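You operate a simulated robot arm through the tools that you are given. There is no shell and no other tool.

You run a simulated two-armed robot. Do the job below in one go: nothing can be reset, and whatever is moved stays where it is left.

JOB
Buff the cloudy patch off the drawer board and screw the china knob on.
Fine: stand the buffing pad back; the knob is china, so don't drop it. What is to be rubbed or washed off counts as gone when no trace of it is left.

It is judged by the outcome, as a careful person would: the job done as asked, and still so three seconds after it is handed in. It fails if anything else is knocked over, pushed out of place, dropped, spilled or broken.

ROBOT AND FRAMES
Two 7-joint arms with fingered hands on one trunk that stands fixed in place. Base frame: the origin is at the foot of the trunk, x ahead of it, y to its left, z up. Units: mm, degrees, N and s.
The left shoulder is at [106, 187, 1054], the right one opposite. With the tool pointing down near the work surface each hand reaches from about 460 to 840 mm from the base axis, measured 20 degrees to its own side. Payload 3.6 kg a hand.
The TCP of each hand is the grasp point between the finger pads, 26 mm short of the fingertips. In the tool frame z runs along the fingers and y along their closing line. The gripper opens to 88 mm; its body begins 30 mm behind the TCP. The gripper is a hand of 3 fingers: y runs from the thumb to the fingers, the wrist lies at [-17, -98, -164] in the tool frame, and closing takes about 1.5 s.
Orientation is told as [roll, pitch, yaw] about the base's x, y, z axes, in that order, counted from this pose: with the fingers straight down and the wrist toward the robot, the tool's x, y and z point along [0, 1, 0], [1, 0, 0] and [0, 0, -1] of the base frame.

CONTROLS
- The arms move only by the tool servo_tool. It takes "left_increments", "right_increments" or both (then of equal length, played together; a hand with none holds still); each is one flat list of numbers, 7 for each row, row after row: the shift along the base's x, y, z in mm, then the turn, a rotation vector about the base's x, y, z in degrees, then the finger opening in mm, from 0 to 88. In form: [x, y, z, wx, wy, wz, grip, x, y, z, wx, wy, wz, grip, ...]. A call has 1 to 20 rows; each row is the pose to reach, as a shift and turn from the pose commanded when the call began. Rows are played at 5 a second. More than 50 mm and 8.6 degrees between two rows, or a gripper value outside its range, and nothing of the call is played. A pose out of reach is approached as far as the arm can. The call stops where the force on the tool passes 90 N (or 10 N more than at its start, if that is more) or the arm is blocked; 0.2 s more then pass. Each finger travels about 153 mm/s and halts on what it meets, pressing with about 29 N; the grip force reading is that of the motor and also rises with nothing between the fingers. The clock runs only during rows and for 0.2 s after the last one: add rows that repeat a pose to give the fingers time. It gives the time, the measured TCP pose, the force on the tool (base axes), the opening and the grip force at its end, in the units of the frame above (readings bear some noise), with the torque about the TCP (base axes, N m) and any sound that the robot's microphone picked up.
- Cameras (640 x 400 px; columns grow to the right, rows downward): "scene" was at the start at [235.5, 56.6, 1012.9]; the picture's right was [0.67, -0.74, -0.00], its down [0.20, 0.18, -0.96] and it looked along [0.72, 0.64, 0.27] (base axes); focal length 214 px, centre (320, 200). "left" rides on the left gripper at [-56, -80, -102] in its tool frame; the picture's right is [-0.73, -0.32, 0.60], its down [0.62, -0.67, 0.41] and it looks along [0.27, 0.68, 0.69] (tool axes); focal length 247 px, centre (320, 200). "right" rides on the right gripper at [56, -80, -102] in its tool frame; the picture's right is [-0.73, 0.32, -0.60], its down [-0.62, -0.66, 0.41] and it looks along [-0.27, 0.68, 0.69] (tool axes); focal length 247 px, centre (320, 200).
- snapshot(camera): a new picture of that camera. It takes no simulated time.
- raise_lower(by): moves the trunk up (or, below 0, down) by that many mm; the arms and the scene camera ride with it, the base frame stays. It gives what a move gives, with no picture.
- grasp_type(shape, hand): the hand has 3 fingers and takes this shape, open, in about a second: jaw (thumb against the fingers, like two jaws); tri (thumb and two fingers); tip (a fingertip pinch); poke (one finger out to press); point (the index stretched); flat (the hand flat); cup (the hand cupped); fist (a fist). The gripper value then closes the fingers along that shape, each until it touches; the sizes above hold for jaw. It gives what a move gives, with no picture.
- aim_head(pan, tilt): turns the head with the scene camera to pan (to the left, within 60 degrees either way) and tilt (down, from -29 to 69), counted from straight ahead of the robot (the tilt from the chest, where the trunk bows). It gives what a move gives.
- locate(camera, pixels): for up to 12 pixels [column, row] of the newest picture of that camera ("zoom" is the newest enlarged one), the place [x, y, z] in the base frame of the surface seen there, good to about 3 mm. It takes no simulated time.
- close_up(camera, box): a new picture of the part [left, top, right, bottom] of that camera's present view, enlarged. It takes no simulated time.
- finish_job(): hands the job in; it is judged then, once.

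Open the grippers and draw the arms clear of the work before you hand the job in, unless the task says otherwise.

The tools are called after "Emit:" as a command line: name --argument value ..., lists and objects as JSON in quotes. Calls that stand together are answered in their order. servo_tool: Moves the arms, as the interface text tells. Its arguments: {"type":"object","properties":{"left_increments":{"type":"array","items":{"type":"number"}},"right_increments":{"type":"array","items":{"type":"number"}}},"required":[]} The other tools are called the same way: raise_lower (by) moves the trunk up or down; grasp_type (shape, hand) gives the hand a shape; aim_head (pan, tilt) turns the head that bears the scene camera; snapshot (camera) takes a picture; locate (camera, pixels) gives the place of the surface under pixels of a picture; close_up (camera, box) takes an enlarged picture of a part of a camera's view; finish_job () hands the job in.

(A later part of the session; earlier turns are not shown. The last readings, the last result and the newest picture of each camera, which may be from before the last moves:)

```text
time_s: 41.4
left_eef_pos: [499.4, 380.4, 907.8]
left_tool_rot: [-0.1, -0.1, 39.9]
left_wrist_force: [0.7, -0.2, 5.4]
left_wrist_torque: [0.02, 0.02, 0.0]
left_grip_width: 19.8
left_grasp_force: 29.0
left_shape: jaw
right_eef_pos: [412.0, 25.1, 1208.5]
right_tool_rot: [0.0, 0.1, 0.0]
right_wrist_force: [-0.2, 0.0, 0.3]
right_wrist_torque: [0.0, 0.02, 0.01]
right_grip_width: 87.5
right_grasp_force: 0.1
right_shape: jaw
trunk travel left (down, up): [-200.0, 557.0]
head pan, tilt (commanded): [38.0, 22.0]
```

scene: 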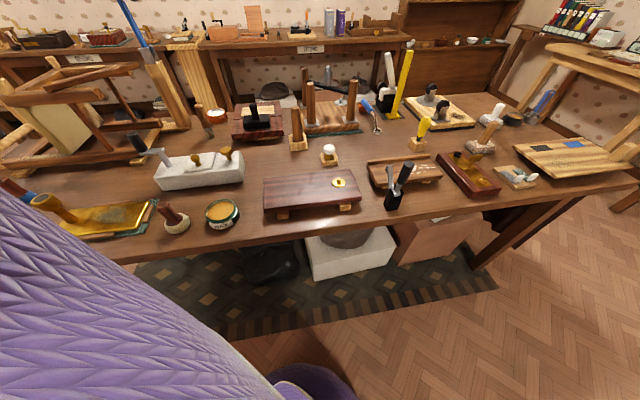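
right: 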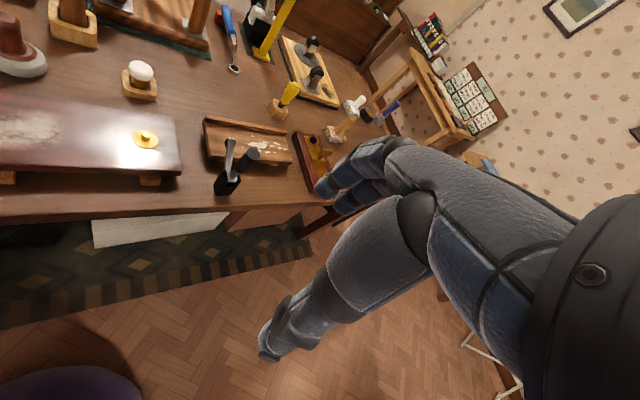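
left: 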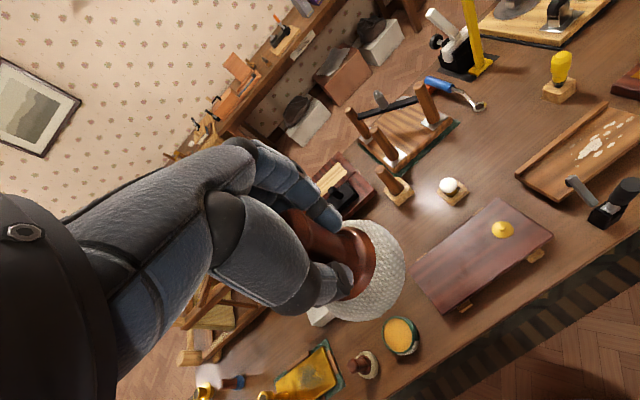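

Force ≈5.4 N. I run a dense second pass across the full patch area at slightly higher pressure.

Emit:
servo_tool --left_increments '[-13.1, -26.8, -1, 0, 0, 0, 0, -42.6, 4.6, -1, 0, 0, 0, 0, -13.1, -26.8, -1, 0, 0, 0, 0, 16.3, -58.2, -1, 0, 0, 0, 0, 25.9, -48.1, -1, 0, 0, 0, 0, -3.5, -16.7, -1, 0, 0, 0, 0, -33, 14.7, -1, 0, 0, 0, 0, -23.3, 24.8, -1, 0, 0, 0, 0, 6.2, -6.6, -1, 0, 0, 0, 0, 35.6, -38, -1, 0, 0, 0, 0, 45.3, -27.9, -1, 0, 0, 0, 0, 15.9, 3.5, -1, 0, 0, 0, 0, -13.6, 34.9, -1, 0, 0, 0, 0, -4, 45, -1, 0, 0, 0, 0, 25.5, 13.6, -1, 0, 0, 0, 0, 54.9, -17.8, -1, 0, 0, 0, 0, 59.1, -13.5, -1, 0, 0, 0, 0, 29.7, 17.9, -1, 0, 0, 0, 0, 0.2, 49.3, -1, 0, 0, 0, 0, 0, 10, -1, 0, 0, 0, 0]'

Emit:
close_up --camera "scene" --box '[200, 120, 400, 245]'

```text
time_s: 45.6
left_eef_pos: [500.3, 389.2, 906.3]
left_tool_rot: [0.1, 0.1, 40.0]
left_wrist_force: [0.3, 0.6, 1.3]
left_wrist_torque: [-0.02, 0.01, 0.0]
left_grip_width: 20.5
left_grasp_force: 28.9
left_shape: jaw
right_eef_pos: [412.3, 24.5, 1208.2]
right_tool_rot: [0.0, -0.1, 0.0]
right_wrist_force: [-0.2, 0.1, 0.2]
right_wrist_torque: [0.01, -0.02, 0.0]
right_grip_width: 87.7
right_grasp_force: 0.0
right_shape: jaw
trunk travel left (down, up): [-200.0, 557.0]
head pan, tilt (commanded): [38.0, 22.0]
```

```text
3.20 times, centred on (300, 182) of scene
```

zoom: 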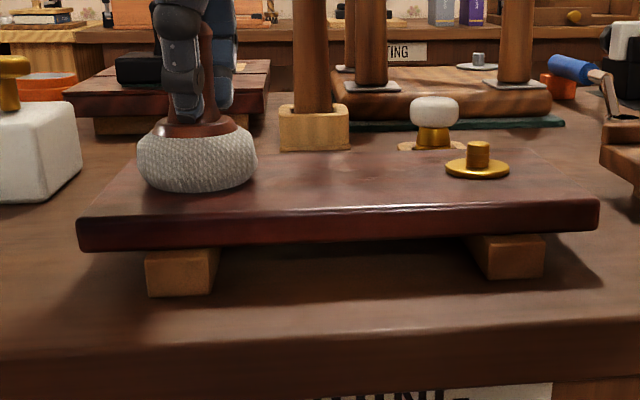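

Force has dropped to ~1 N as the handle settled a couple of mm in the grip. I run a crosswise third pass pressing 2 mm lower to be thorough.

Emit:
servo_tool --left_increments '[0.2, 39.3, -2, 0, 0, 0, 0, -21.2, 17, -2, 0, 0, 0, 0, -42.6, -5.4, -2, 0, 0, 0, 0, -28.9, -20, -2, 0, 0, 0, 0, -7.5, 2.4, -2, 0, 0, 0, 0, 13.9, 24.7, -2, 0, 0, 0, 0, 27.6, 10.1, -2, 0, 0, 0, 0, 6.2, -12.2, -2, 0, 0, 0, 0, -15.2, -34.6, -2, 0, 0, 0, 0, -1.5, -49.2, -2, 0, 0, 0, 0, 19.9, -26.8, -2, 0, 0, 0, 0, 41.3, -4.5, -2, 0, 0, 0, 0, 55, -19.1, -2, 0, 0, 0, 0, 33.6, -41.4, -2, 0, 0, 0, 0, 12.2, -63.8, -2, 0, 0, 0, 0, 5, -35, -2, 0, 0, 0, 0, 0, -10, -2, 0, 0, 0, 0]'

```text
time_s: 49.2
left_eef_pos: [498.7, 379.9, 904.7]
left_tool_rot: [-0.1, -0.1, 39.8]
left_wrist_force: [-0.5, -1.1, 2.9]
left_wrist_torque: [0.0, 0.0, 0.05]
left_grip_width: 21.1
left_grasp_force: 29.3
left_shape: jaw
right_eef_pos: [410.5, 25.5, 1208.5]
right_tool_rot: [-0.1, -0.1, 0.0]
right_wrist_force: [-0.5, -0.1, -0.1]
right_wrist_torque: [0.01, 0.0, -0.02]
right_grip_width: 87.8
right_grasp_force: 0.1
right_shape: jaw
trunk travel left (down, up): [-200.0, 557.0]
head pan, tilt (commanded): [38.0, 22.0]
```

Passes done. I lift clear and raise the trunk to inspect again from the same viewpoint as before.

Emit:
servo_tool --left_increments '[0, 0, 15, 0, 0, 0, 0, 0, 0, 50, 0, 0, 0, 0, -20, -20, 90, 0, 0, 0, 0, -50, -40, 114, 0, 0, 0, 0, -80, -60, 134, 0, 0, 0, 0, -80, -60, 134, 0, 0, 0, 0]'

Emit:
raise_lower --by 350

Emit:
aim_head --pan 35 --tilt 48

Emit:
close_up --camera "scene" --box '[258, 168, 328, 212]'

Emit:
close_up --camera "left" --box '[400, 190, 560, 320]'

Emit:
close_up --camera "scene" --box '[255, 130, 375, 220]'

```text
time_s: 50.6
left_eef_pos: [418.6, 321.3, 1038.0]
left_tool_rot: [0.0, 0.2, 40.0]
left_wrist_force: [0.3, -0.2, -0.9]
left_wrist_torque: [-0.02, 0.01, 0.02]
left_grip_width: 20.6
left_grasp_force: 28.9
left_shape: jaw
right_eef_pos: [413.5, 27.1, 1206.9]
right_tool_rot: [-0.1, 0.0, -0.1]
right_wrist_force: [-0.3, 0.0, -0.3]
right_wrist_torque: [-0.03, -0.01, 0.01]
right_grip_width: 87.6
right_grasp_force: 0.2
right_shape: jaw
trunk travel left (down, up): [-200.0, 557.0]
head pan, tilt (commanded): [38.0, 22.0]
```

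```text
time_s: 54.0
left_eef_pos: [420.3, 321.8, 1388.0]
left_tool_rot: [0.0, 0.0, 40.0]
left_wrist_force: [-0.3, 0.4, -0.8]
left_wrist_torque: [0.01, -0.03, 0.02]
left_grip_width: 20.8
left_grasp_force: 28.7
left_shape: jaw
right_eef_pos: [412.1, 25.9, 1557.8]
right_tool_rot: [0.1, 0.0, 0.1]
right_wrist_force: [-0.2, 0.6, 0.6]
right_wrist_torque: [0.01, 0.0, 0.0]
right_grip_width: 87.9
right_grasp_force: 0.0
right_shape: jaw
trunk travel left (down, up): [-550.0, 207.0]
head pan, tilt (commanded): [38.0, 22.0]
```

```text
time_s: 54.9
left_eef_pos: [418.4, 320.5, 1387.8]
left_tool_rot: [0.0, 0.0, 40.0]
left_wrist_force: [0.2, 0.2, -0.4]
left_wrist_torque: [0.0, -0.04, 0.03]
left_grip_width: 20.8
left_grasp_force: 28.5
left_shape: jaw
right_eef_pos: [411.7, 26.7, 1558.4]
right_tool_rot: [0.0, -0.1, -0.1]
right_wrist_force: [0.1, -0.1, 0.2]
right_wrist_torque: [0.03, 0.04, -0.01]
right_grip_width: 87.6
right_grasp_force: 0.0
right_shape: jaw
trunk travel left (down, up): [-550.0, 207.0]
head pan, tilt (commanded): [35.0, 48.0]
```

```text
9.09 times, centred on (293, 190) of scene
```

zoom: 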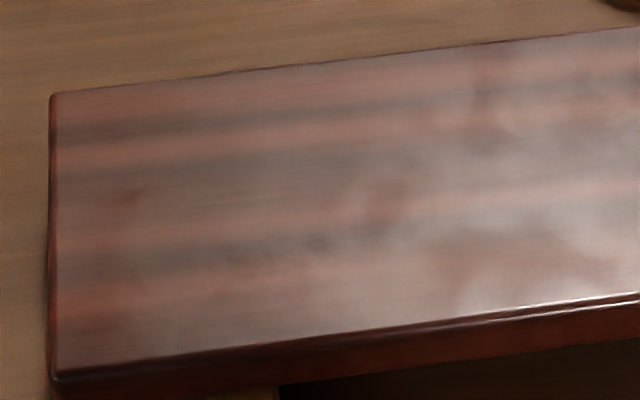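

```text
3.08 times, centred on (480, 255) of left
```

zoom: 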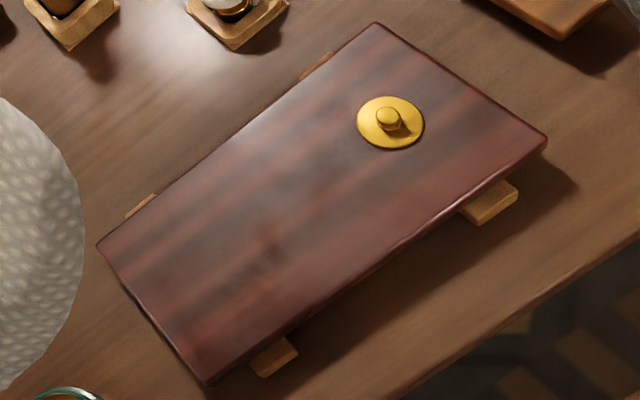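

```text
4.44 times, centred on (315, 175) of scene
```

zoom: 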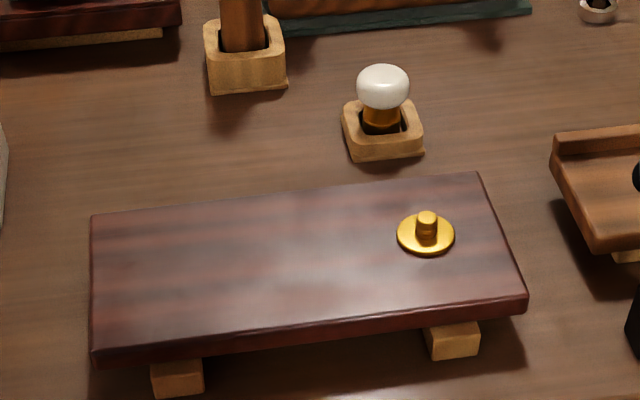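

The surface is identical after the second and third passes, so what remains is just wood grain and gloss; the patch is gone and the board hasn't shifted. I lower the trunk and carry the pad back above its original spot (611,495).

Emit:
raise_lower --by -350

Emit:
aim_head --pan 38 --tilt 22

Emit:
servo_tool --left_increments '[24, 22, 0, 0, 0, 0, 0, 48, 44, 0, 0, 0, 0, 0, 73, 66, -10, 0, 0, 0, 0, 97, 88, -25, 0, 0, 0, 0, 121, 110, -40, 0, 0, 0, 0, 145, 132, -55, 0, 0, 0, 0, 170, 154, -70, 0, 0, 0, 0, 193, 175, -85, 0, 0, 0, 0, 193, 175, -110, 0, 0, 0, 0, 193, 175, -110, 0, 0, 0, 0]'

Emit:
snapshot --camera "left"

Emit:
close_up --camera "scene" --box '[200, 80, 360, 180]'

```text
time_s: 58.3
left_eef_pos: [417.9, 319.6, 1038.7]
left_tool_rot: [-0.1, 0.0, 40.0]
left_wrist_force: [0.4, -0.9, -1.1]
left_wrist_torque: [0.0, -0.01, 0.02]
left_grip_width: 20.6
left_grasp_force: 29.0
left_shape: jaw
right_eef_pos: [411.5, 26.6, 1208.5]
right_tool_rot: [-0.1, 0.0, -0.1]
right_wrist_force: [-0.3, -0.1, -0.5]
right_wrist_torque: [0.03, -0.01, 0.0]
right_grip_width: 87.6
right_grasp_force: 0.1
right_shape: jaw
trunk travel left (down, up): [-200.0, 557.0]
head pan, tilt (commanded): [35.0, 48.0]
```

```text
time_s: 59.2
left_eef_pos: [418.1, 320.8, 1038.5]
left_tool_rot: [0.0, 0.0, 40.0]
left_wrist_force: [0.6, 0.3, 0.0]
left_wrist_torque: [0.01, -0.03, 0.01]
left_grip_width: 20.9
left_grasp_force: 28.8
left_shape: jaw
right_eef_pos: [412.6, 26.5, 1207.3]
right_tool_rot: [-0.1, 0.0, 0.0]
right_wrist_force: [-0.4, 0.8, 0.1]
right_wrist_torque: [0.0, 0.0, 0.03]
right_grip_width: 87.5
right_grasp_force: 0.1
right_shape: jaw
trunk travel left (down, up): [-200.0, 557.0]
head pan, tilt (commanded): [38.0, 22.0]
```

```text
time_s: 61.4
left_eef_pos: [611.3, 496.1, 928.3]
left_tool_rot: [0.0, 0.0, 40.0]
left_wrist_force: [0.5, -0.2, -0.1]
left_wrist_torque: [0.0, 0.0, 0.01]
left_grip_width: 20.6
left_grasp_force: 28.9
left_shape: jaw
right_eef_pos: [411.8, 25.5, 1209.0]
right_tool_rot: [0.0, 0.0, 0.0]
right_wrist_force: [0.3, 0.1, 0.0]
right_wrist_torque: [0.02, -0.01, -0.02]
right_grip_width: 87.7
right_grasp_force: 0.0
right_shape: jaw
trunk travel left (down, up): [-200.0, 557.0]
head pan, tilt (commanded): [38.0, 22.0]
```

```text
taken
```

left: 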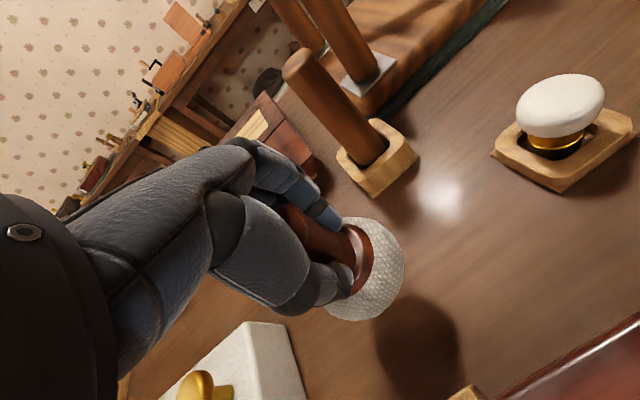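

```text
4.00 times, centred on (280, 130) of scene
```

zoom: 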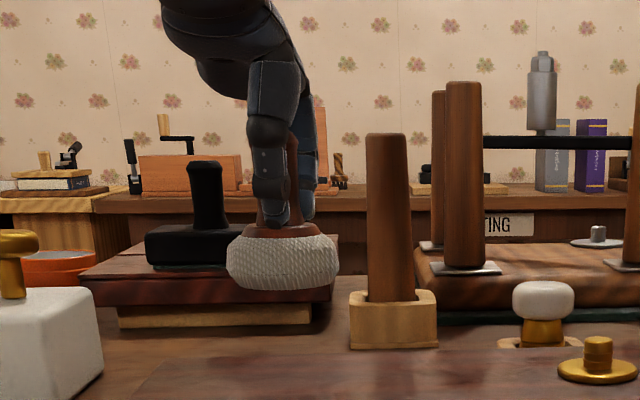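

The pad hangs upright over its home spot. I lower it to about 3 mm above the table, then feel for contact.

Emit:
servo_tool --left_increments '[0, 0, -20, 0, 0, 0, 0, 0, 0, -40, 0, 0, 0, 0, 0, 0, -52, 0, 0, 0, 0, 0, 0, -58, 0, 0, 0, 0, 0, 0, -61, 0, 0, 0, 0, 0, 0, -61, 0, 0, 0, 0]'

Emit:
servo_tool --left_increments '[0, 0, -1, 0, 0, 0, 0, 0, 0, -2, 0, 0, 0, 0, 0, 0, -3, 0, 0, 0, 0, 0, 0, -3, 0, 0, 0, 0]'

Emit:
close_up --camera "scene" --box '[220, 110, 340, 185]'

```text
time_s: 62.8
left_eef_pos: [612.1, 496.5, 866.5]
left_tool_rot: [0.0, 0.0, 40.0]
left_wrist_force: [-0.9, 0.8, -1.1]
left_wrist_torque: [0.0, 0.02, 0.0]
left_grip_width: 20.9
left_grasp_force: 28.8
left_shape: jaw
right_eef_pos: [412.0, 27.0, 1207.6]
right_tool_rot: [0.0, 0.0, 0.0]
right_wrist_force: [0.9, 0.3, -0.6]
right_wrist_torque: [-0.02, -0.01, -0.01]
right_grip_width: 87.7
right_grasp_force: 0.1
right_shape: jaw
trunk travel left (down, up): [-200.0, 557.0]
head pan, tilt (commanded): [38.0, 22.0]
```

```text
time_s: 63.8
left_eef_pos: [612.0, 495.3, 864.3]
left_tool_rot: [0.0, 0.1, 40.0]
left_wrist_force: [0.4, -0.4, -0.9]
left_wrist_torque: [0.01, -0.01, 0.01]
left_grip_width: 20.7
left_grasp_force: 29.4
left_shape: jaw
right_eef_pos: [412.2, 26.0, 1207.4]
right_tool_rot: [0.0, 0.0, 0.0]
right_wrist_force: [0.1, 0.7, 1.0]
right_wrist_torque: [0.01, 0.0, 0.01]
right_grip_width: 87.4
right_grasp_force: 0.0
right_shape: jaw
trunk travel left (down, up): [-200.0, 557.0]
head pan, tilt (commanded): [38.0, 22.0]
```

```text
5.33 times, centred on (280, 148) of scene
```

zoom: 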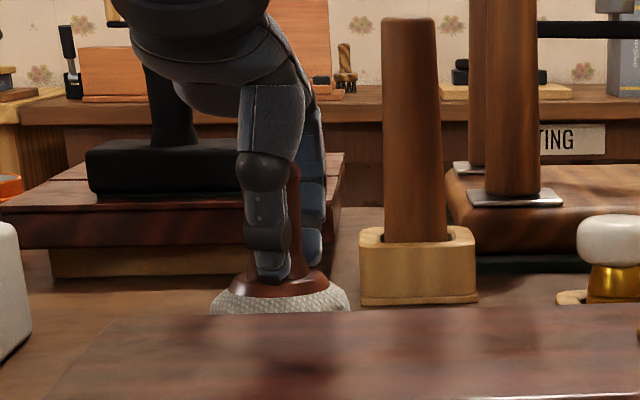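

No contact yet at z≈864. I continue down in 1 mm steps until the force turns positive.

Emit:
servo_tool --left_increments '[0, 0, -1, 0, 0, 0, 0, 0, 0, -1.5, 0, 0, 0, 0, 0, 0, -1.5, 0, 0, 0, 0]'

```text
time_s: 64.6
left_eef_pos: [612.6, 495.6, 862.5]
left_tool_rot: [0.0, 0.0, 40.1]
left_wrist_force: [0.6, -0.4, 0.3]
left_wrist_torque: [0.01, -0.02, 0.02]
left_grip_width: 20.9
left_grasp_force: 29.7
left_shape: jaw
right_eef_pos: [412.2, 26.7, 1208.5]
right_tool_rot: [0.1, 0.1, -0.1]
right_wrist_force: [-0.5, 0.0, 0.6]
right_wrist_torque: [-0.01, 0.0, 0.03]
right_grip_width: 87.7
right_grasp_force: 0.1
right_shape: jaw
trunk travel left (down, up): [-200.0, 557.0]
head pan, tilt (commanded): [38.0, 22.0]
```

Emit:
servo_tool --left_increments '[0, 0, -0.7, 0, 0, 0, 0, 0, 0, -1, 0, 0, 0, 0, 0, 0, -1, 0, 0, 0, 0]'

```text
time_s: 65.4
left_eef_pos: [611.5, 495.3, 861.9]
left_tool_rot: [0.0, 0.0, 40.0]
left_wrist_force: [-0.1, -0.3, 2.3]
left_wrist_torque: [0.0, 0.0, 0.02]
left_grip_width: 20.6
left_grasp_force: 29.1
left_shape: jaw
right_eef_pos: [413.1, 25.2, 1208.8]
right_tool_rot: [0.0, 0.0, 0.0]
right_wrist_force: [0.4, -0.4, 0.4]
right_wrist_torque: [-0.02, 0.0, 0.0]
right_grip_width: 87.7
right_grasp_force: 0.0
right_shape: jaw
trunk travel left (down, up): [-200.0, 557.0]
head pan, tilt (commanded): [38.0, 22.0]
```

The pad now rests on the table (+2.3 N). I open the fingers gradually, keeping the hand still.

Emit:
servo_tool --left_increments '[0, 0, 0, 0, 0, 0, 18, 0, 0, 0, 0, 0, 0, 22, 0, 0, 0, 0, 0, 0, 26, 0, 0, 0, 0, 0, 0, 32, 0, 0, 0, 0, 0, 0, 40, 0, 0, 0, 0, 0, 0, 50, 0, 0, 0, 0, 0, 0, 60, 0, 0, 0, 0, 0, 0, 64, 0, 0, 0, 0, 0, 0, 64]'

Emit:
snapshot --camera "left"

Emit:
close_up --camera "scene" --box '[220, 110, 340, 185]'

```text
time_s: 67.4
left_eef_pos: [612.5, 496.3, 861.2]
left_tool_rot: [0.0, 0.0, 40.1]
left_wrist_force: [-0.1, -0.9, -0.1]
left_wrist_torque: [0.03, 0.02, 0.02]
left_grip_width: 63.7
left_grasp_force: 0.0
left_shape: jaw
right_eef_pos: [411.2, 24.1, 1208.9]
right_tool_rot: [-0.1, -0.1, 0.0]
right_wrist_force: [-0.2, 0.2, 0.8]
right_wrist_torque: [-0.01, -0.03, -0.01]
right_grip_width: 87.8
right_grasp_force: 0.1
right_shape: jaw
trunk travel left (down, up): [-200.0, 557.0]
head pan, tilt (commanded): [38.0, 22.0]
```

```text
taken
```

left: 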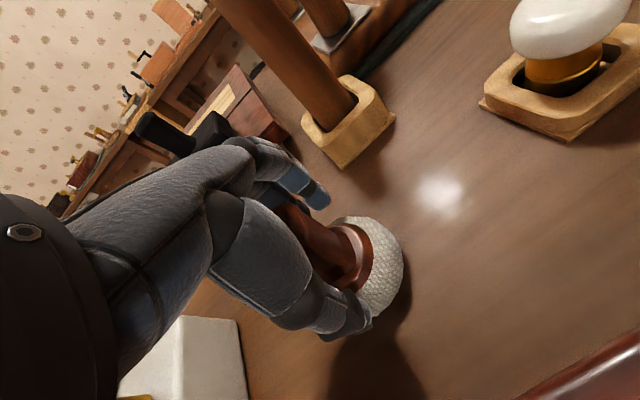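

```text
5.33 times, centred on (280, 148) of scene
```

zoom: 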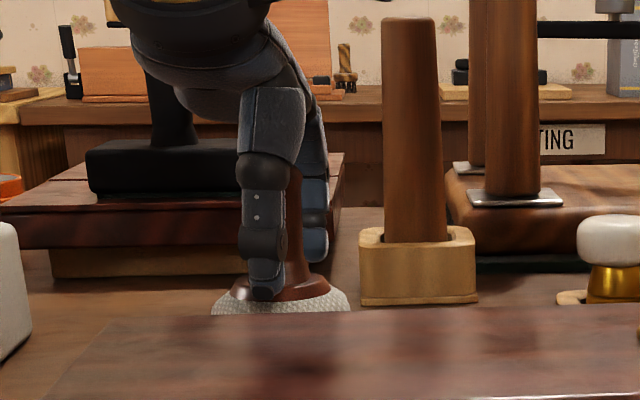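

The pad stands free and the fingers are open. I withdraw straight up.

Emit:
servo_tool --left_increments '[0, 0, 15, 0, 0, 0, 64, 0, 0, 40, 0, 0, 0, 64, 0, 0, 75, 0, 0, 0, 64, 0, 0, 115, 0, 0, 0, 64, 0, 0, 150, 0, 0, 0, 64, 0, 0, 150, 0, 0, 0, 64]'

Emit:
snapshot --camera "left"

Emit:
close_up --camera "scene" --box '[220, 110, 340, 185]'

```text
time_s: 68.8
left_eef_pos: [610.9, 495.5, 1009.3]
left_tool_rot: [-0.1, 0.1, 40.0]
left_wrist_force: [-0.1, 0.1, -0.3]
left_wrist_torque: [-0.01, -0.03, -0.04]
left_grip_width: 63.8
left_grasp_force: 0.1
left_shape: jaw
right_eef_pos: [411.5, 25.5, 1208.6]
right_tool_rot: [0.0, 0.0, 0.0]
right_wrist_force: [0.1, -0.1, -0.1]
right_wrist_torque: [0.01, -0.01, -0.03]
right_grip_width: 87.8
right_grasp_force: 0.0
right_shape: jaw
trunk travel left (down, up): [-200.0, 557.0]
head pan, tilt (commanded): [38.0, 22.0]
```

```text
taken
```

left: 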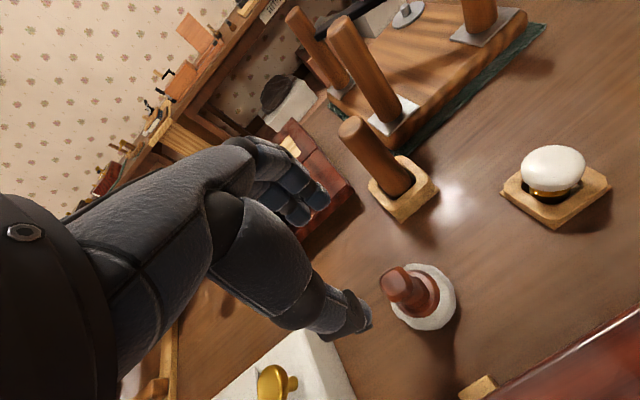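

```text
5.33 times, centred on (280, 148) of scene
```

zoom: 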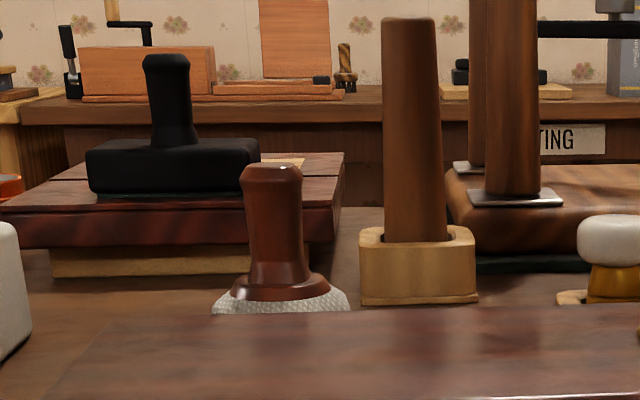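

The pad stands back upright at its place. Next I move the open hand above the china knob at about (735,381).

Emit:
servo_tool --left_increments '[25, -23, 0, 0, 0, 0, 70, 50, -46, 0, 0, 0, 0, 75, 75, -70, 0, 0, 0, 0, 80, 100, -93, 0, 0, 0, 0, 80, 118, -112, 0, 0, 0, 0, 80, 118, -112, 0, 0, 0, 0, 80]'

Emit:
snapshot --camera "left"

Emit:
close_up --camera "left" --box '[340, 200, 500, 300]'

Emit:
close_up --camera "scene" --box '[240, 70, 440, 195]'

```text
time_s: 70.2
left_eef_pos: [730.5, 383.8, 1010.9]
left_tool_rot: [0.1, 0.0, 40.0]
left_wrist_force: [0.7, -0.1, 0.1]
left_wrist_torque: [0.01, -0.02, -0.01]
left_grip_width: 79.9
left_grasp_force: 0.0
left_shape: jaw
right_eef_pos: [411.3, 25.8, 1208.0]
right_tool_rot: [0.1, 0.0, 0.0]
right_wrist_force: [-0.9, -0.2, 0.5]
right_wrist_torque: [0.01, 0.02, 0.02]
right_grip_width: 87.8
right_grasp_force: 0.0
right_shape: jaw
trunk travel left (down, up): [-200.0, 557.0]
head pan, tilt (commanded): [38.0, 22.0]
```

```text
taken
```

left: 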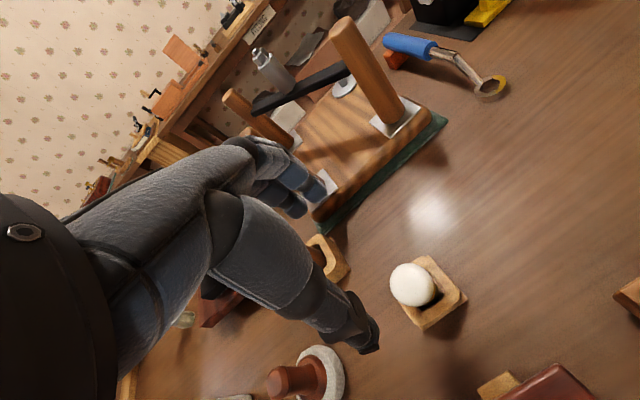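

```text
4.00 times, centred on (420, 250) of left
```

zoom: 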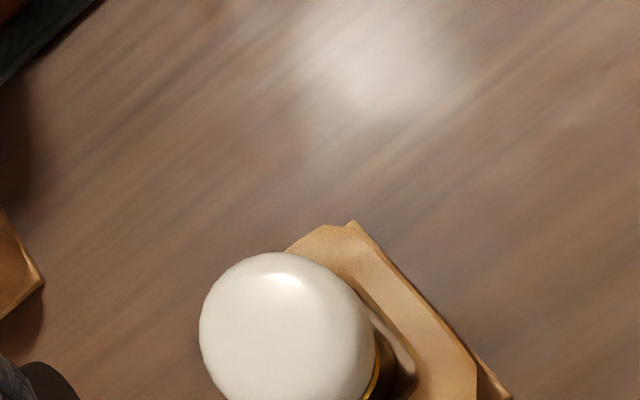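

```text
3.20 times, centred on (340, 132) of scene
```

zoom: 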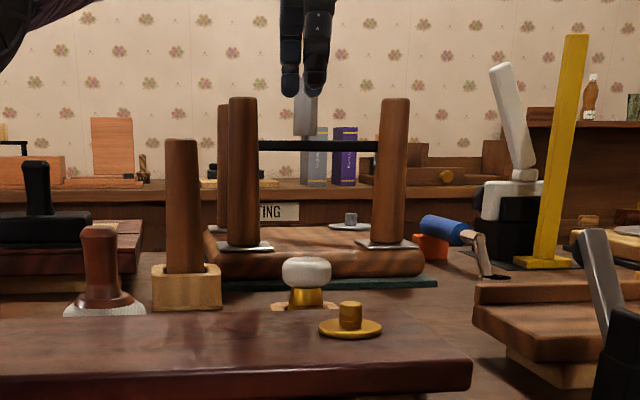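

The knob bulb is at left-view (410,285), its holder around (432,292). I enlarge that and locate its outline.

Emit:
close_up --camera "left" --box '[370, 240, 490, 340]'

```text
4.00 times, centred on (430, 290) of left
```

zoom: 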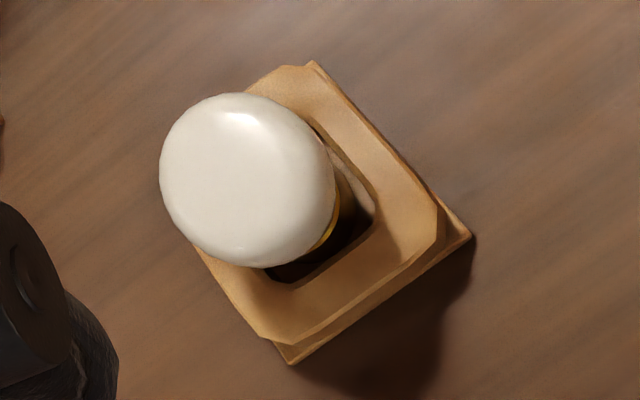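

Emit:
locate --camera "zoom" --pixels '[[240, 180], [168, 180], [240, 100], [325, 195], [260, 258], [190, 120], [315, 140], [200, 240], [312, 64], [468, 237], [290, 362], [330, 170]]'

```text
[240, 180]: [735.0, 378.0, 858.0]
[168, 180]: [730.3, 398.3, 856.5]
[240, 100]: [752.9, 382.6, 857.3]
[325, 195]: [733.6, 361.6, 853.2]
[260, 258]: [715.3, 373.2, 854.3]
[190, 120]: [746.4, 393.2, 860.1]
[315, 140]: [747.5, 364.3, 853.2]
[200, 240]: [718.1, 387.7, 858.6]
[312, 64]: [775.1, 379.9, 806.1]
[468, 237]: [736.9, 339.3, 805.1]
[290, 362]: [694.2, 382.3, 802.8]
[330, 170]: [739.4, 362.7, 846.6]
```

Bulb centre ≈ (734,380), radius ≈ 20 mm, top z≈860. I check the holder rim height and the bulb's underside to set the grasp depth.

Emit:
locate --camera "zoom" --pixels '[[300, 90], [345, 115], [415, 200], [425, 240], [380, 280], [300, 330], [260, 310], [345, 200], [330, 225], [360, 230], [320, 260], [230, 285]]'

Emit:
close_up --camera "scene" --box '[305, 130, 365, 175]'

```text
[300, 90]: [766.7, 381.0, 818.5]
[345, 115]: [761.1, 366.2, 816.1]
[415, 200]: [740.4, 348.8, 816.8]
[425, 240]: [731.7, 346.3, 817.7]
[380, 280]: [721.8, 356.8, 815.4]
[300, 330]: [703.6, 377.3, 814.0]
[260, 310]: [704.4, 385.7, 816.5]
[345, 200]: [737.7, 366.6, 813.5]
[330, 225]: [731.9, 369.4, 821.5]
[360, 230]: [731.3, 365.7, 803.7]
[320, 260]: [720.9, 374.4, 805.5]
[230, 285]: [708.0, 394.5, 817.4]
```

```text
8.89 times, centred on (335, 152) of scene
```

zoom: 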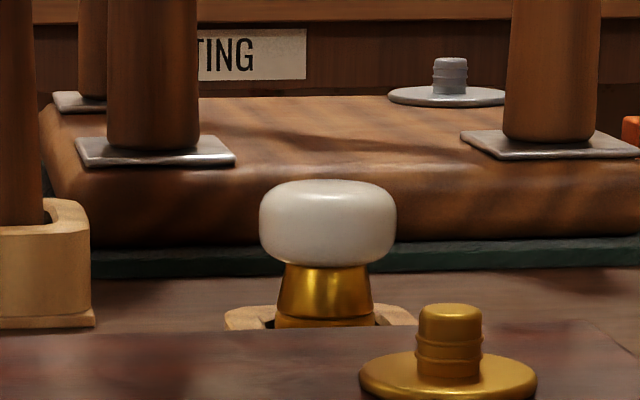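

Rim top is z≈817, the bulb spans z≈833–861 with its equator near 847. Before gripping the knob I test how far the wrist can turn above the stud: move there high and rotate the empty hand counter-clockwise first.

Emit:
servo_tool --left_increments '[-24, -23, 5, 0, 0, 0, 80, -48, -46, 10, 0, 0, 0, 80, -72, -70, 10, 0, 0, 0, 80, -96, -93, 10, 0, 0, 0, 80, -118, -116, 10, 0, 0, 0, 80, -118, -116, 10, 0, 0, 8, 80, -118, -116, 10, 0, 0, 16, 80, -118, -116, 10, 0, 0, 24, 80, -118, -116, 10, 0, 0, 32, 80, -118, -116, 10, 0, 0, 40, 80, -118, -116, 10, 0, 0, 48, 80, -118, -116, 10, 0, 0, 56, 80, -118, -116, 10, 0, 0, 64, 80, -118, -116, 10, 0, 0, 64, 80]'

Emit:
snapshot --camera "scene"

Emit:
snapshot --camera "left"

```text
time_s: 73.2
left_eef_pos: [639.9, 290.6, 1020.4]
left_tool_rot: [0.0, 0.0, 104.2]
left_wrist_force: [0.6, -0.6, -0.3]
left_wrist_torque: [0.03, -0.01, 0.0]
left_grip_width: 79.8
left_grasp_force: 0.2
left_shape: jaw
left hand out of reach, approached as far as the arm can: row 10, 11, 12, 13, 14
right_eef_pos: [412.0, 25.8, 1208.1]
right_tool_rot: [0.0, 0.0, 0.0]
right_wrist_force: [0.6, 0.3, -0.2]
right_wrist_torque: [-0.02, 0.02, 0.01]
right_grip_width: 88.1
right_grasp_force: 0.1
right_shape: jaw
trunk travel left (down, up): [-200.0, 557.0]
head pan, tilt (commanded): [38.0, 22.0]
```

```text
taken
```

scene: 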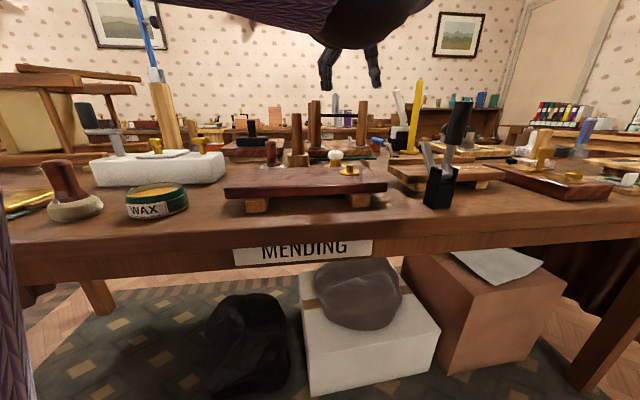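

```text
taken
```

left: 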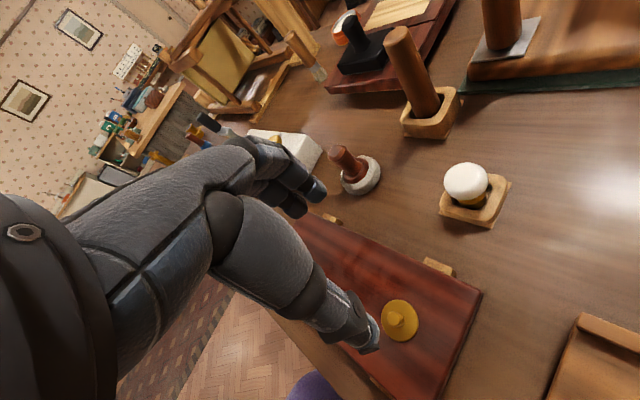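

Reach ran out beyond about yaw 72–80. Now I rotate clockwise in free air to find the other end of the range.

Emit:
servo_tool --left_increments '[0, 0, 0, 0, 0, -8, 80, 0, 0, 0, 0, 0, -16, 80, 0, 0, 0, 0, 0, -24, 80, 0, 0, 0, 0, 0, -32, 80, 0, 0, 0, 0, 0, -40, 80, 0, 0, 0, 0, 0, -48, 80, 0, 0, 0, 0, 0, -56, 80, 0, 0, 0, 0, 0, -64, 80, 0, 0, 0, 0, 0, -64, 80]'

```text
time_s: 75.2
left_eef_pos: [640.0, 291.2, 1019.9]
left_tool_rot: [-0.1, 0.0, 39.8]
left_wrist_force: [0.6, -0.5, 0.5]
left_wrist_torque: [-0.01, 0.0, 0.02]
left_grip_width: 79.8
left_grasp_force: 0.0
left_shape: jaw
right_eef_pos: [411.2, 26.4, 1208.2]
right_tool_rot: [0.0, -0.1, 0.0]
right_wrist_force: [0.6, -0.2, 0.2]
right_wrist_torque: [0.0, 0.03, 0.01]
right_grip_width: 87.8
right_grasp_force: 0.0
right_shape: jaw
trunk travel left (down, up): [-200.0, 557.0]
head pan, tilt (commanded): [38.0, 22.0]
```

The commanded pose follows the actual one. I return over the stud and turn clockwise (negative yaw) to find that limit.

Emit:
servo_tool --left_increments '[-15, -12, 0, 0, 0, 0, 80, -29, -24, 0, 0, 0, 0, 80, -29, -24, 0, 0, 0, -8, 80, -29, -24, 0, 0, 0, -16, 80, -29, -24, 0, 0, 0, -24, 80, -29, -24, 0, 0, 0, -32, 80, -29, -24, 0, 0, 0, -40, 80, -29, -24, 0, 0, 0, -48, 80, -29, -24, 0, 0, 0, -56, 80, -29, -24, 0, 0, 0, -64, 80, -29, -24, 0, 0, 0, -72, 80, -29, -24, 0, 0, 0, -80, 80, -29, -24, 0, 0, 0, -88, 80, -29, -24, 0, 0, 0, -96, 80, -29, -24, 0, 0, 0, -104, 80, -29, -24, 0, 0, 0, -112, 80, -29, -24, 0, 0, 0, -120, 80, -29, -24, 0, 0, 0, -128, 80]'

Emit:
snapshot --camera "scene"

Emit:
snapshot --camera "left"

```text
time_s: 79.0
left_eef_pos: [611.0, 267.1, 1019.5]
left_tool_rot: [0.0, 0.0, -88.2]
left_wrist_force: [0.7, 0.9, 0.1]
left_wrist_torque: [0.0, 0.01, 0.04]
left_grip_width: 79.8
left_grasp_force: 0.1
left_shape: jaw
left hand out of reach, approached as far as the arm can: row 9, 10, 11, 12, 13, 14, 15
right_eef_pos: [411.7, 26.3, 1207.8]
right_tool_rot: [0.0, -0.1, 0.0]
right_wrist_force: [0.4, -0.1, 0.1]
right_wrist_torque: [0.02, 0.01, -0.03]
right_grip_width: 87.7
right_grasp_force: 0.0
right_shape: jaw
trunk travel left (down, up): [-200.0, 557.0]
head pan, tilt (commanded): [38.0, 22.0]
```

```text
taken
```

scene: 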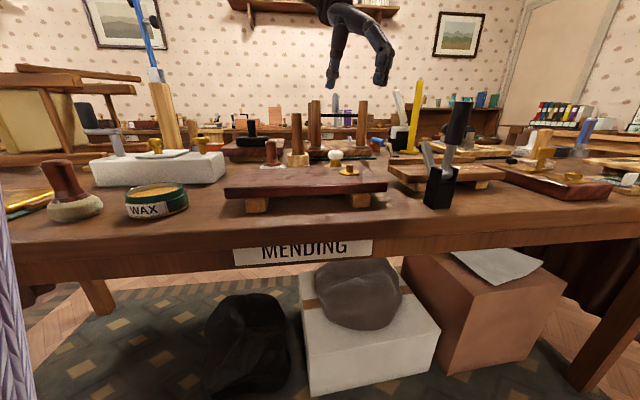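

```text
taken
```

left: 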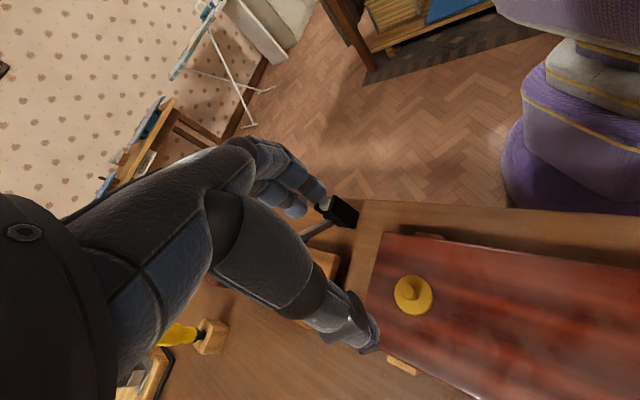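

Odd: yaw −16 to −64 was flagged unreachable, but −72 to −88 works now (arm reconfigured). I test turning back counter-clockwise from here to see whether this configuration covers the middle range.

Emit:
servo_tool --left_increments '[0, 0, 0, 0, 0, 8, 80, 0, 0, 0, 0, 0, 16, 80, 0, 0, 0, 0, 0, 24, 80, 0, 0, 0, 0, 0, 32, 80, 0, 0, 0, 0, 0, 40, 80, 0, 0, 0, 0, 0, 48, 80, 0, 0, 0, 0, 0, 56, 80, 0, 0, 0, 0, 0, 64, 80, 0, 0, 0, 0, 0, 72, 80, 0, 0, 0, 0, 0, 80, 80, 0, 0, 0, 0, 0, 88, 80, 0, 0, 0, 0, 0, 96, 80, 0, 0, 0, 0, 0, 104, 80, 0, 0, 0, 0, 0, 112, 80, 0, 0, 0, 0, 0, 120, 80]'

Emit:
snapshot --camera "scene"

```text
time_s: 82.2
left_eef_pos: [643.0, 315.2, 1028.3]
left_tool_rot: [0.1, 0.2, 32.0]
left_wrist_force: [0.8, 0.5, 0.5]
left_wrist_torque: [-0.04, 0.02, -0.02]
left_grip_width: 79.8
left_grasp_force: 0.0
left_shape: jaw
left hand out of reach, approached as far as the arm can: row 11, 12, 13, 14, 15
right_eef_pos: [412.3, 25.6, 1209.3]
right_tool_rot: [0.0, 0.0, 0.1]
right_wrist_force: [-0.5, 0.4, -0.3]
right_wrist_torque: [-0.02, 0.06, 0.05]
right_grip_width: 87.7
right_grasp_force: 0.1
right_shape: jaw
trunk travel left (down, up): [-200.0, 557.0]
head pan, tilt (commanded): [38.0, 22.0]
```

```text
taken
```

scene: 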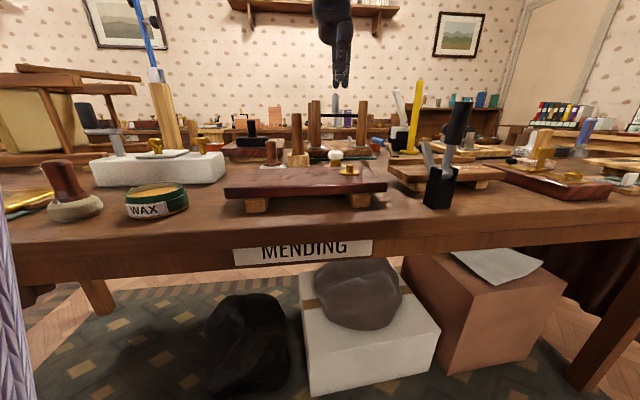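

In this second configuration, yaw −88 up to −8 works. I check how far it goes clockwise beyond −88.

Emit:
servo_tool --left_increments '[-8, -12, -2, 0, 0, -8, 80, -16, -24, -4, 0, 0, -16, 80, -24, -36, -6, 0, 0, -24, 80, -32, -48, -8, 0, 0, -32, 80, -32, -48, -8, 0, 0, -40, 80, -32, -48, -8, 0, 0, -48, 80, -32, -48, -8, 0, 0, -56, 80, -32, -48, -8, 0, 0, -64, 80, -32, -48, -8, 0, 0, -72, 80, -32, -48, -8, 0, 0, -80, 80, -32, -48, -8, 0, 0, -88, 80, -32, -48, -8, 0, 0, -96, 80, -32, -48, -8, 0, 0, -104, 80, -32, -48, -8, 0, 0, -112, 80, -32, -48, -8, 0, 0, -120, 80, -32, -48, -8, 0, 0, -128, 80, -32, -48, -8, 0, 0, -136, 80, -32, -48, -8, 0, 0, -144, 80, -32, -48, -8, 0, 0, -152, 80, -32, -48, -8, 0, 0, -160, 80]'

Emit:
snapshot --camera "scene"

```text
time_s: 86.4
left_eef_pos: [600.3, 263.7, 1015.7]
left_tool_rot: [0.2, 0.2, -128.1]
left_wrist_force: [-0.4, -0.1, 0.6]
left_wrist_torque: [-0.03, 0.0, 0.02]
left_grip_width: 80.1
left_grasp_force: 0.0
left_shape: jaw
left hand out of reach, approached as far as the arm can: row 1, 2, 3, 4, 20
right_eef_pos: [409.9, 24.5, 1207.8]
right_tool_rot: [0.1, -0.1, -0.1]
right_wrist_force: [0.4, 0.0, 0.3]
right_wrist_torque: [0.01, 0.01, -0.02]
right_grip_width: 87.5
right_grasp_force: 0.2
right_shape: jaw
trunk travel left (down, up): [-200.0, 557.0]
head pan, tilt (commanded): [38.0, 22.0]
```

```text
taken
```

scene: 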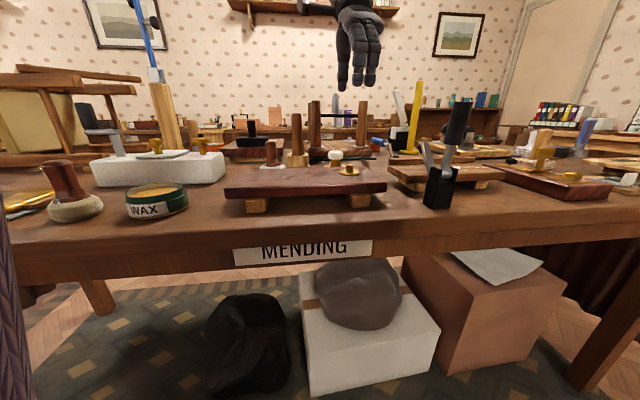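

Configuration B covers about −8 to −120 (112° clockwise). I check the black clamp near the board, the closest obstacle to the hand at the stud.

Emit:
locate --camera "scene" --pixels '[[461, 103], [455, 135], [440, 175], [435, 195], [428, 150], [468, 112], [425, 180], [350, 168], [350, 175], [410, 165], [390, 165], [336, 155]]'

Emit:
close_up --camera "scene" --box '[320, 90, 480, 215]'

```text
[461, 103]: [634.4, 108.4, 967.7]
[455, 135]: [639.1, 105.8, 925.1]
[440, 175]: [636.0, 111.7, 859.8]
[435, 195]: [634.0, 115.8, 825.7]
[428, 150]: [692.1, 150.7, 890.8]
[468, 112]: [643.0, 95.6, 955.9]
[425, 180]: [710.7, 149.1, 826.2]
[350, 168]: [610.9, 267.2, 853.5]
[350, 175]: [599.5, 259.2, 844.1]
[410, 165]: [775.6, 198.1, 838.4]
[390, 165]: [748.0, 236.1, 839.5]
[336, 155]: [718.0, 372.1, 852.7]
```

```text
3.20 times, centred on (400, 152) of scene
```

zoom: 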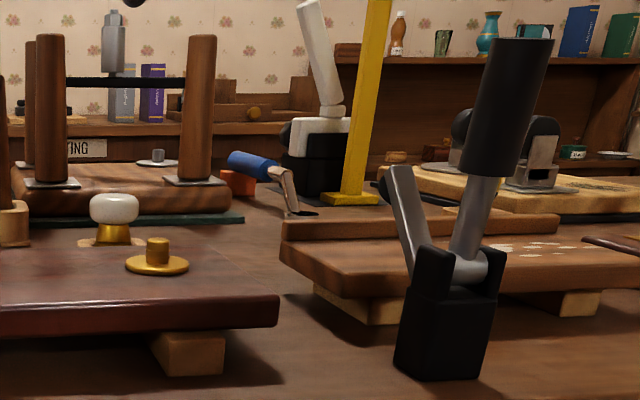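

The clamp is ~160 mm from the stud, its lever ~140 mm; the open hand extends ~72 mm, so there is room. I test the same turn at working height (TCP z≈905, fingertips 879, above the stud top 860).

Emit:
servo_tool --left_increments '[6, 2, 0, 0, 0, 8, 80, 11, 3.5, 0, 0, 0, 16, 80, 11, 3.5, -40, 0, 0, 16, 80, 11, 3.5, -80, 0, 0, 16, 80, 11, 3.5, -111, 0, 0, 16, 80, 11, 3.5, -111, 0, 0, 24, 80, 11, 3.5, -111, 0, 0, 32, 80, 11, 3.5, -111, 0, 0, 40, 80, 11, 3.5, -111, 0, 0, 48, 80, 11, 3.5, -111, 0, 0, 56, 80, 11, 3.5, -111, 0, 0, 64, 80, 11, 3.5, -111, 0, 0, 72, 80, 11, 3.5, -111, 0, 0, 80, 80, 11, 3.5, -111, 0, 0, 88, 80, 11, 3.5, -111, 0, 0, 96, 80, 11, 3.5, -111, 0, 0, 104, 80, 11, 3.5, -111, 0, 0, 112, 80, 11, 3.5, -111, 0, 0, 120, 80]'

Emit:
snapshot --camera "scene"

Emit:
snapshot --camera "left"

```text
time_s: 90.2
left_eef_pos: [614.3, 275.6, 904.8]
left_tool_rot: [-0.2, 0.0, -7.9]
left_wrist_force: [0.6, -0.4, 0.4]
left_wrist_torque: [-0.02, 0.0, 0.04]
left_grip_width: 79.8
left_grasp_force: 0.1
left_shape: jaw
left hand out of reach, approached as far as the arm can: row 10, 11, 18
right_eef_pos: [412.7, 25.3, 1207.7]
right_tool_rot: [0.1, 0.0, 0.0]
right_wrist_force: [-0.6, -0.5, 0.0]
right_wrist_torque: [0.01, 0.0, -0.01]
right_grip_width: 87.8
right_grasp_force: 0.1
right_shape: jaw
trunk travel left (down, up): [-200.0, 557.0]
head pan, tilt (commanded): [38.0, 22.0]
```

```text
taken
```

scene: 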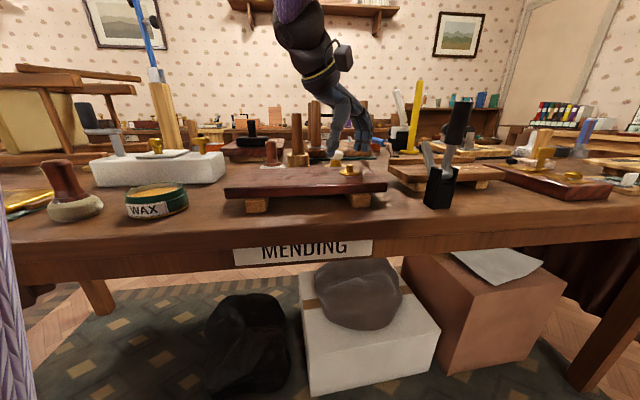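

```text
taken
```

left: 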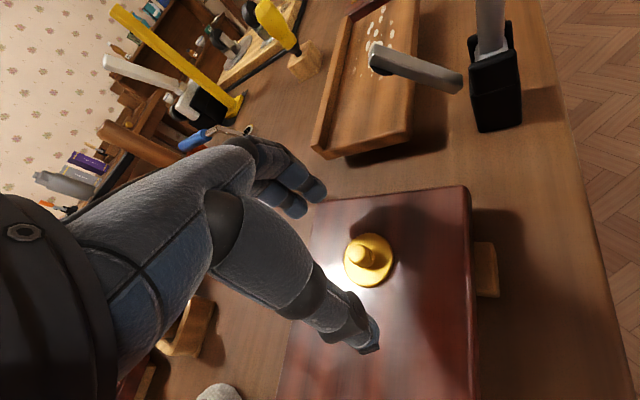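

At this height some rows were flagged (yaw −72/−64 and −8). I probe clockwise again at finer steps to see whether the turn −16→−112 is clean in that direction.

Emit:
servo_tool --left_increments '[-3, -8, 0, 0, 0, -4, 80, -3, -8, 0, 0, 0, -10, 80, -3, -8, 0, 0, 0, -16, 80, -3, -8, 0, 0, 0, -22, 80, -3, -8, 0, 0, 0, -28, 80, -3, -8, 0, 0, 0, -34, 80, -3, -8, 0, 0, 0, -40, 80, -3, -8, 0, 0, 0, -46, 80, -3, -8, 0, 0, 0, -52, 80, -3, -8, 0, 0, 0, -58, 80, -3, -8, 0, 0, 0, -64, 80, -3, -8, 0, 0, 0, -70, 80, -3, -8, 0, 0, 0, -76, 80, -3, -8, 0, 0, 0, -82, 80, -3, -8, 0, 0, 0, -88, 80, -3, -8, 0, 0, 0, -94, 80, -3, -8, 0, 0, 0, -100, 80, -3, -8, 0, 0, 0, -106, 80, -3, -8, 0, 0, 0, -112, 80]'

Emit:
snapshot --camera "scene"

```text
time_s: 94.2
left_eef_pos: [610.8, 266.3, 905.2]
left_tool_rot: [0.1, 0.0, -120.1]
left_wrist_force: [0.2, -0.1, -0.7]
left_wrist_torque: [0.02, 0.0, 0.03]
left_grip_width: 79.7
left_grasp_force: 0.1
left_shape: jaw
right_eef_pos: [412.6, 24.0, 1207.3]
right_tool_rot: [0.0, 0.0, -0.1]
right_wrist_force: [-0.1, -0.7, -0.2]
right_wrist_torque: [-0.05, 0.0, 0.02]
right_grip_width: 87.7
right_grasp_force: 0.0
right_shape: jaw
trunk travel left (down, up): [-200.0, 557.0]
head pan, tilt (commanded): [38.0, 22.0]
```

```text
taken
```

scene: 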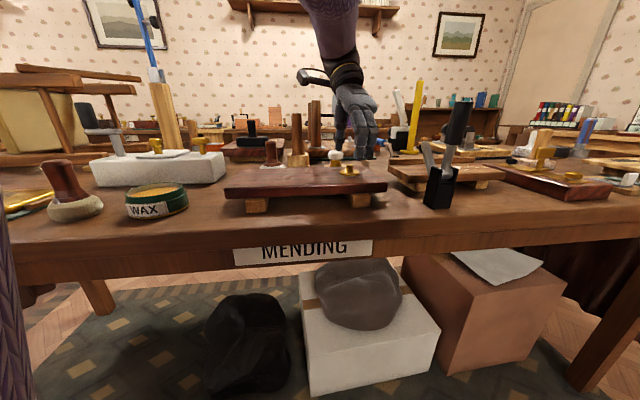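

The clockwise turn from −12 to −120 was clean at 6°/row. I probe a bit further clockwise to know the end of the range.

Emit:
servo_tool --left_increments '[0, 0, 0, 0, 0, -6, 80, 0, 0, 0, 0, 0, -12, 80, 0, 0, 0, 0, 0, -18, 80, 0, 0, 0, 0, 0, -24, 80, 0, 0, 0, 0, 0, -30, 80, 0, 0, 0, 0, 0, -36, 80]'

```text
time_s: 95.6
left_eef_pos: [606.1, 266.6, 904.4]
left_tool_rot: [0.0, 0.1, -156.2]
left_wrist_force: [0.3, -0.1, -0.7]
left_wrist_torque: [-0.04, -0.03, 0.01]
left_grip_width: 80.1
left_grasp_force: 0.0
left_shape: jaw
left hand out of reach, approached as far as the arm can: row 6
right_eef_pos: [411.5, 25.5, 1208.8]
right_tool_rot: [0.0, -0.1, 0.1]
right_wrist_force: [-0.4, -0.2, -0.1]
right_wrist_torque: [0.01, 0.01, -0.02]
right_grip_width: 87.7
right_grasp_force: 0.1
right_shape: jaw
trunk travel left (down, up): [-200.0, 557.0]
head pan, tilt (commanded): [38.0, 22.0]
```

Usable clockwise range at working height is about −12 to −150. Now I raise and go to the knob at yaw ≈ −40.

Emit:
servo_tool --left_increments '[0, 0, 40, 0, 0, 0, 80, 0, 0, 80, 0, 0, 0, 80, 0, 0, 106, 0, 0, 6, 80, 0, 0, 106, 0, 0, 13, 80, 0, 0, 106, 0, 0, 20, 80, 0, 0, 106, 0, 0, 27, 80, 0, 0, 106, 0, 0, 34, 80, 0, 0, 106, 0, 0, 41, 80, 10, 9, 106, 0, 0, 48, 80, 22, 19, 106, 0, 0, 55, 80, 34, 30, 106, 0, 0, 62, 80, 46, 41, 106, 0, 0, 70, 80, 60, 53, 106, 0, 0, 78, 80, 74, 65, 106, 0, 0, 86, 80, 88, 77, 106, 0, 0, 94, 80, 102, 90, 106, 0, 0, 102, 80, 116, 102, 106, 0, 0, 110, 80, 128, 113, 106, 0, 0, 116, 80, 128, 113, 106, 0, 0, 116, 80]'

Emit:
snapshot --camera "left"

Emit:
snapshot --camera "scene"

```text
time_s: 99.6
left_eef_pos: [727.0, 377.1, 1006.7]
left_tool_rot: [-0.1, 0.0, -39.9]
left_wrist_force: [-0.6, 0.7, 0.3]
left_wrist_torque: [0.0, -0.03, 0.01]
left_grip_width: 79.9
left_grasp_force: 0.0
left_shape: jaw
left hand out of reach, approached as far as the arm can: row 1, 2, 3, 4, 5, 6, 18, 19
right_eef_pos: [411.9, 25.3, 1206.9]
right_tool_rot: [0.0, 0.1, 0.0]
right_wrist_force: [0.3, -0.1, 0.3]
right_wrist_torque: [-0.01, -0.01, 0.0]
right_grip_width: 87.8
right_grasp_force: 0.0
right_shape: jaw
trunk travel left (down, up): [-200.0, 557.0]
head pan, tilt (commanded): [38.0, 22.0]
```

```text
taken
```

left: 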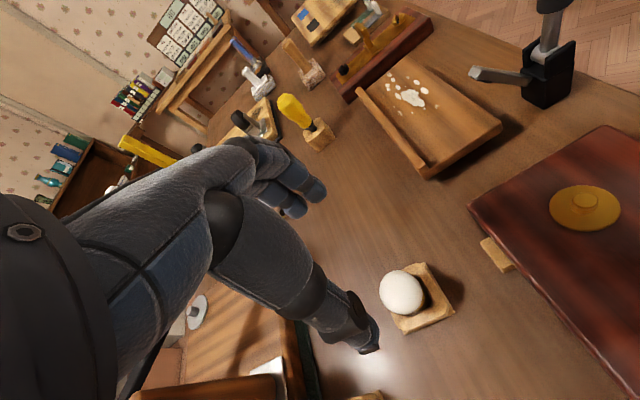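

```text
taken
```

scene: 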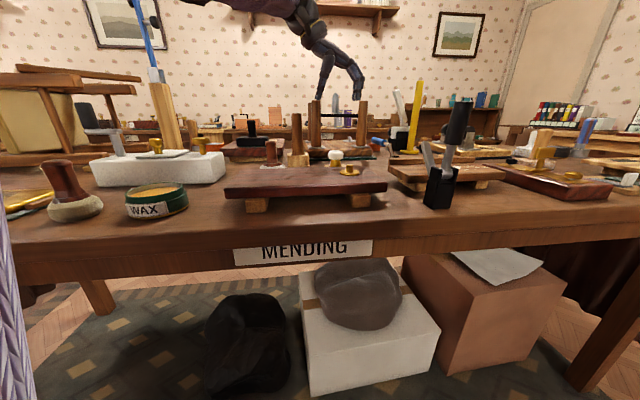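

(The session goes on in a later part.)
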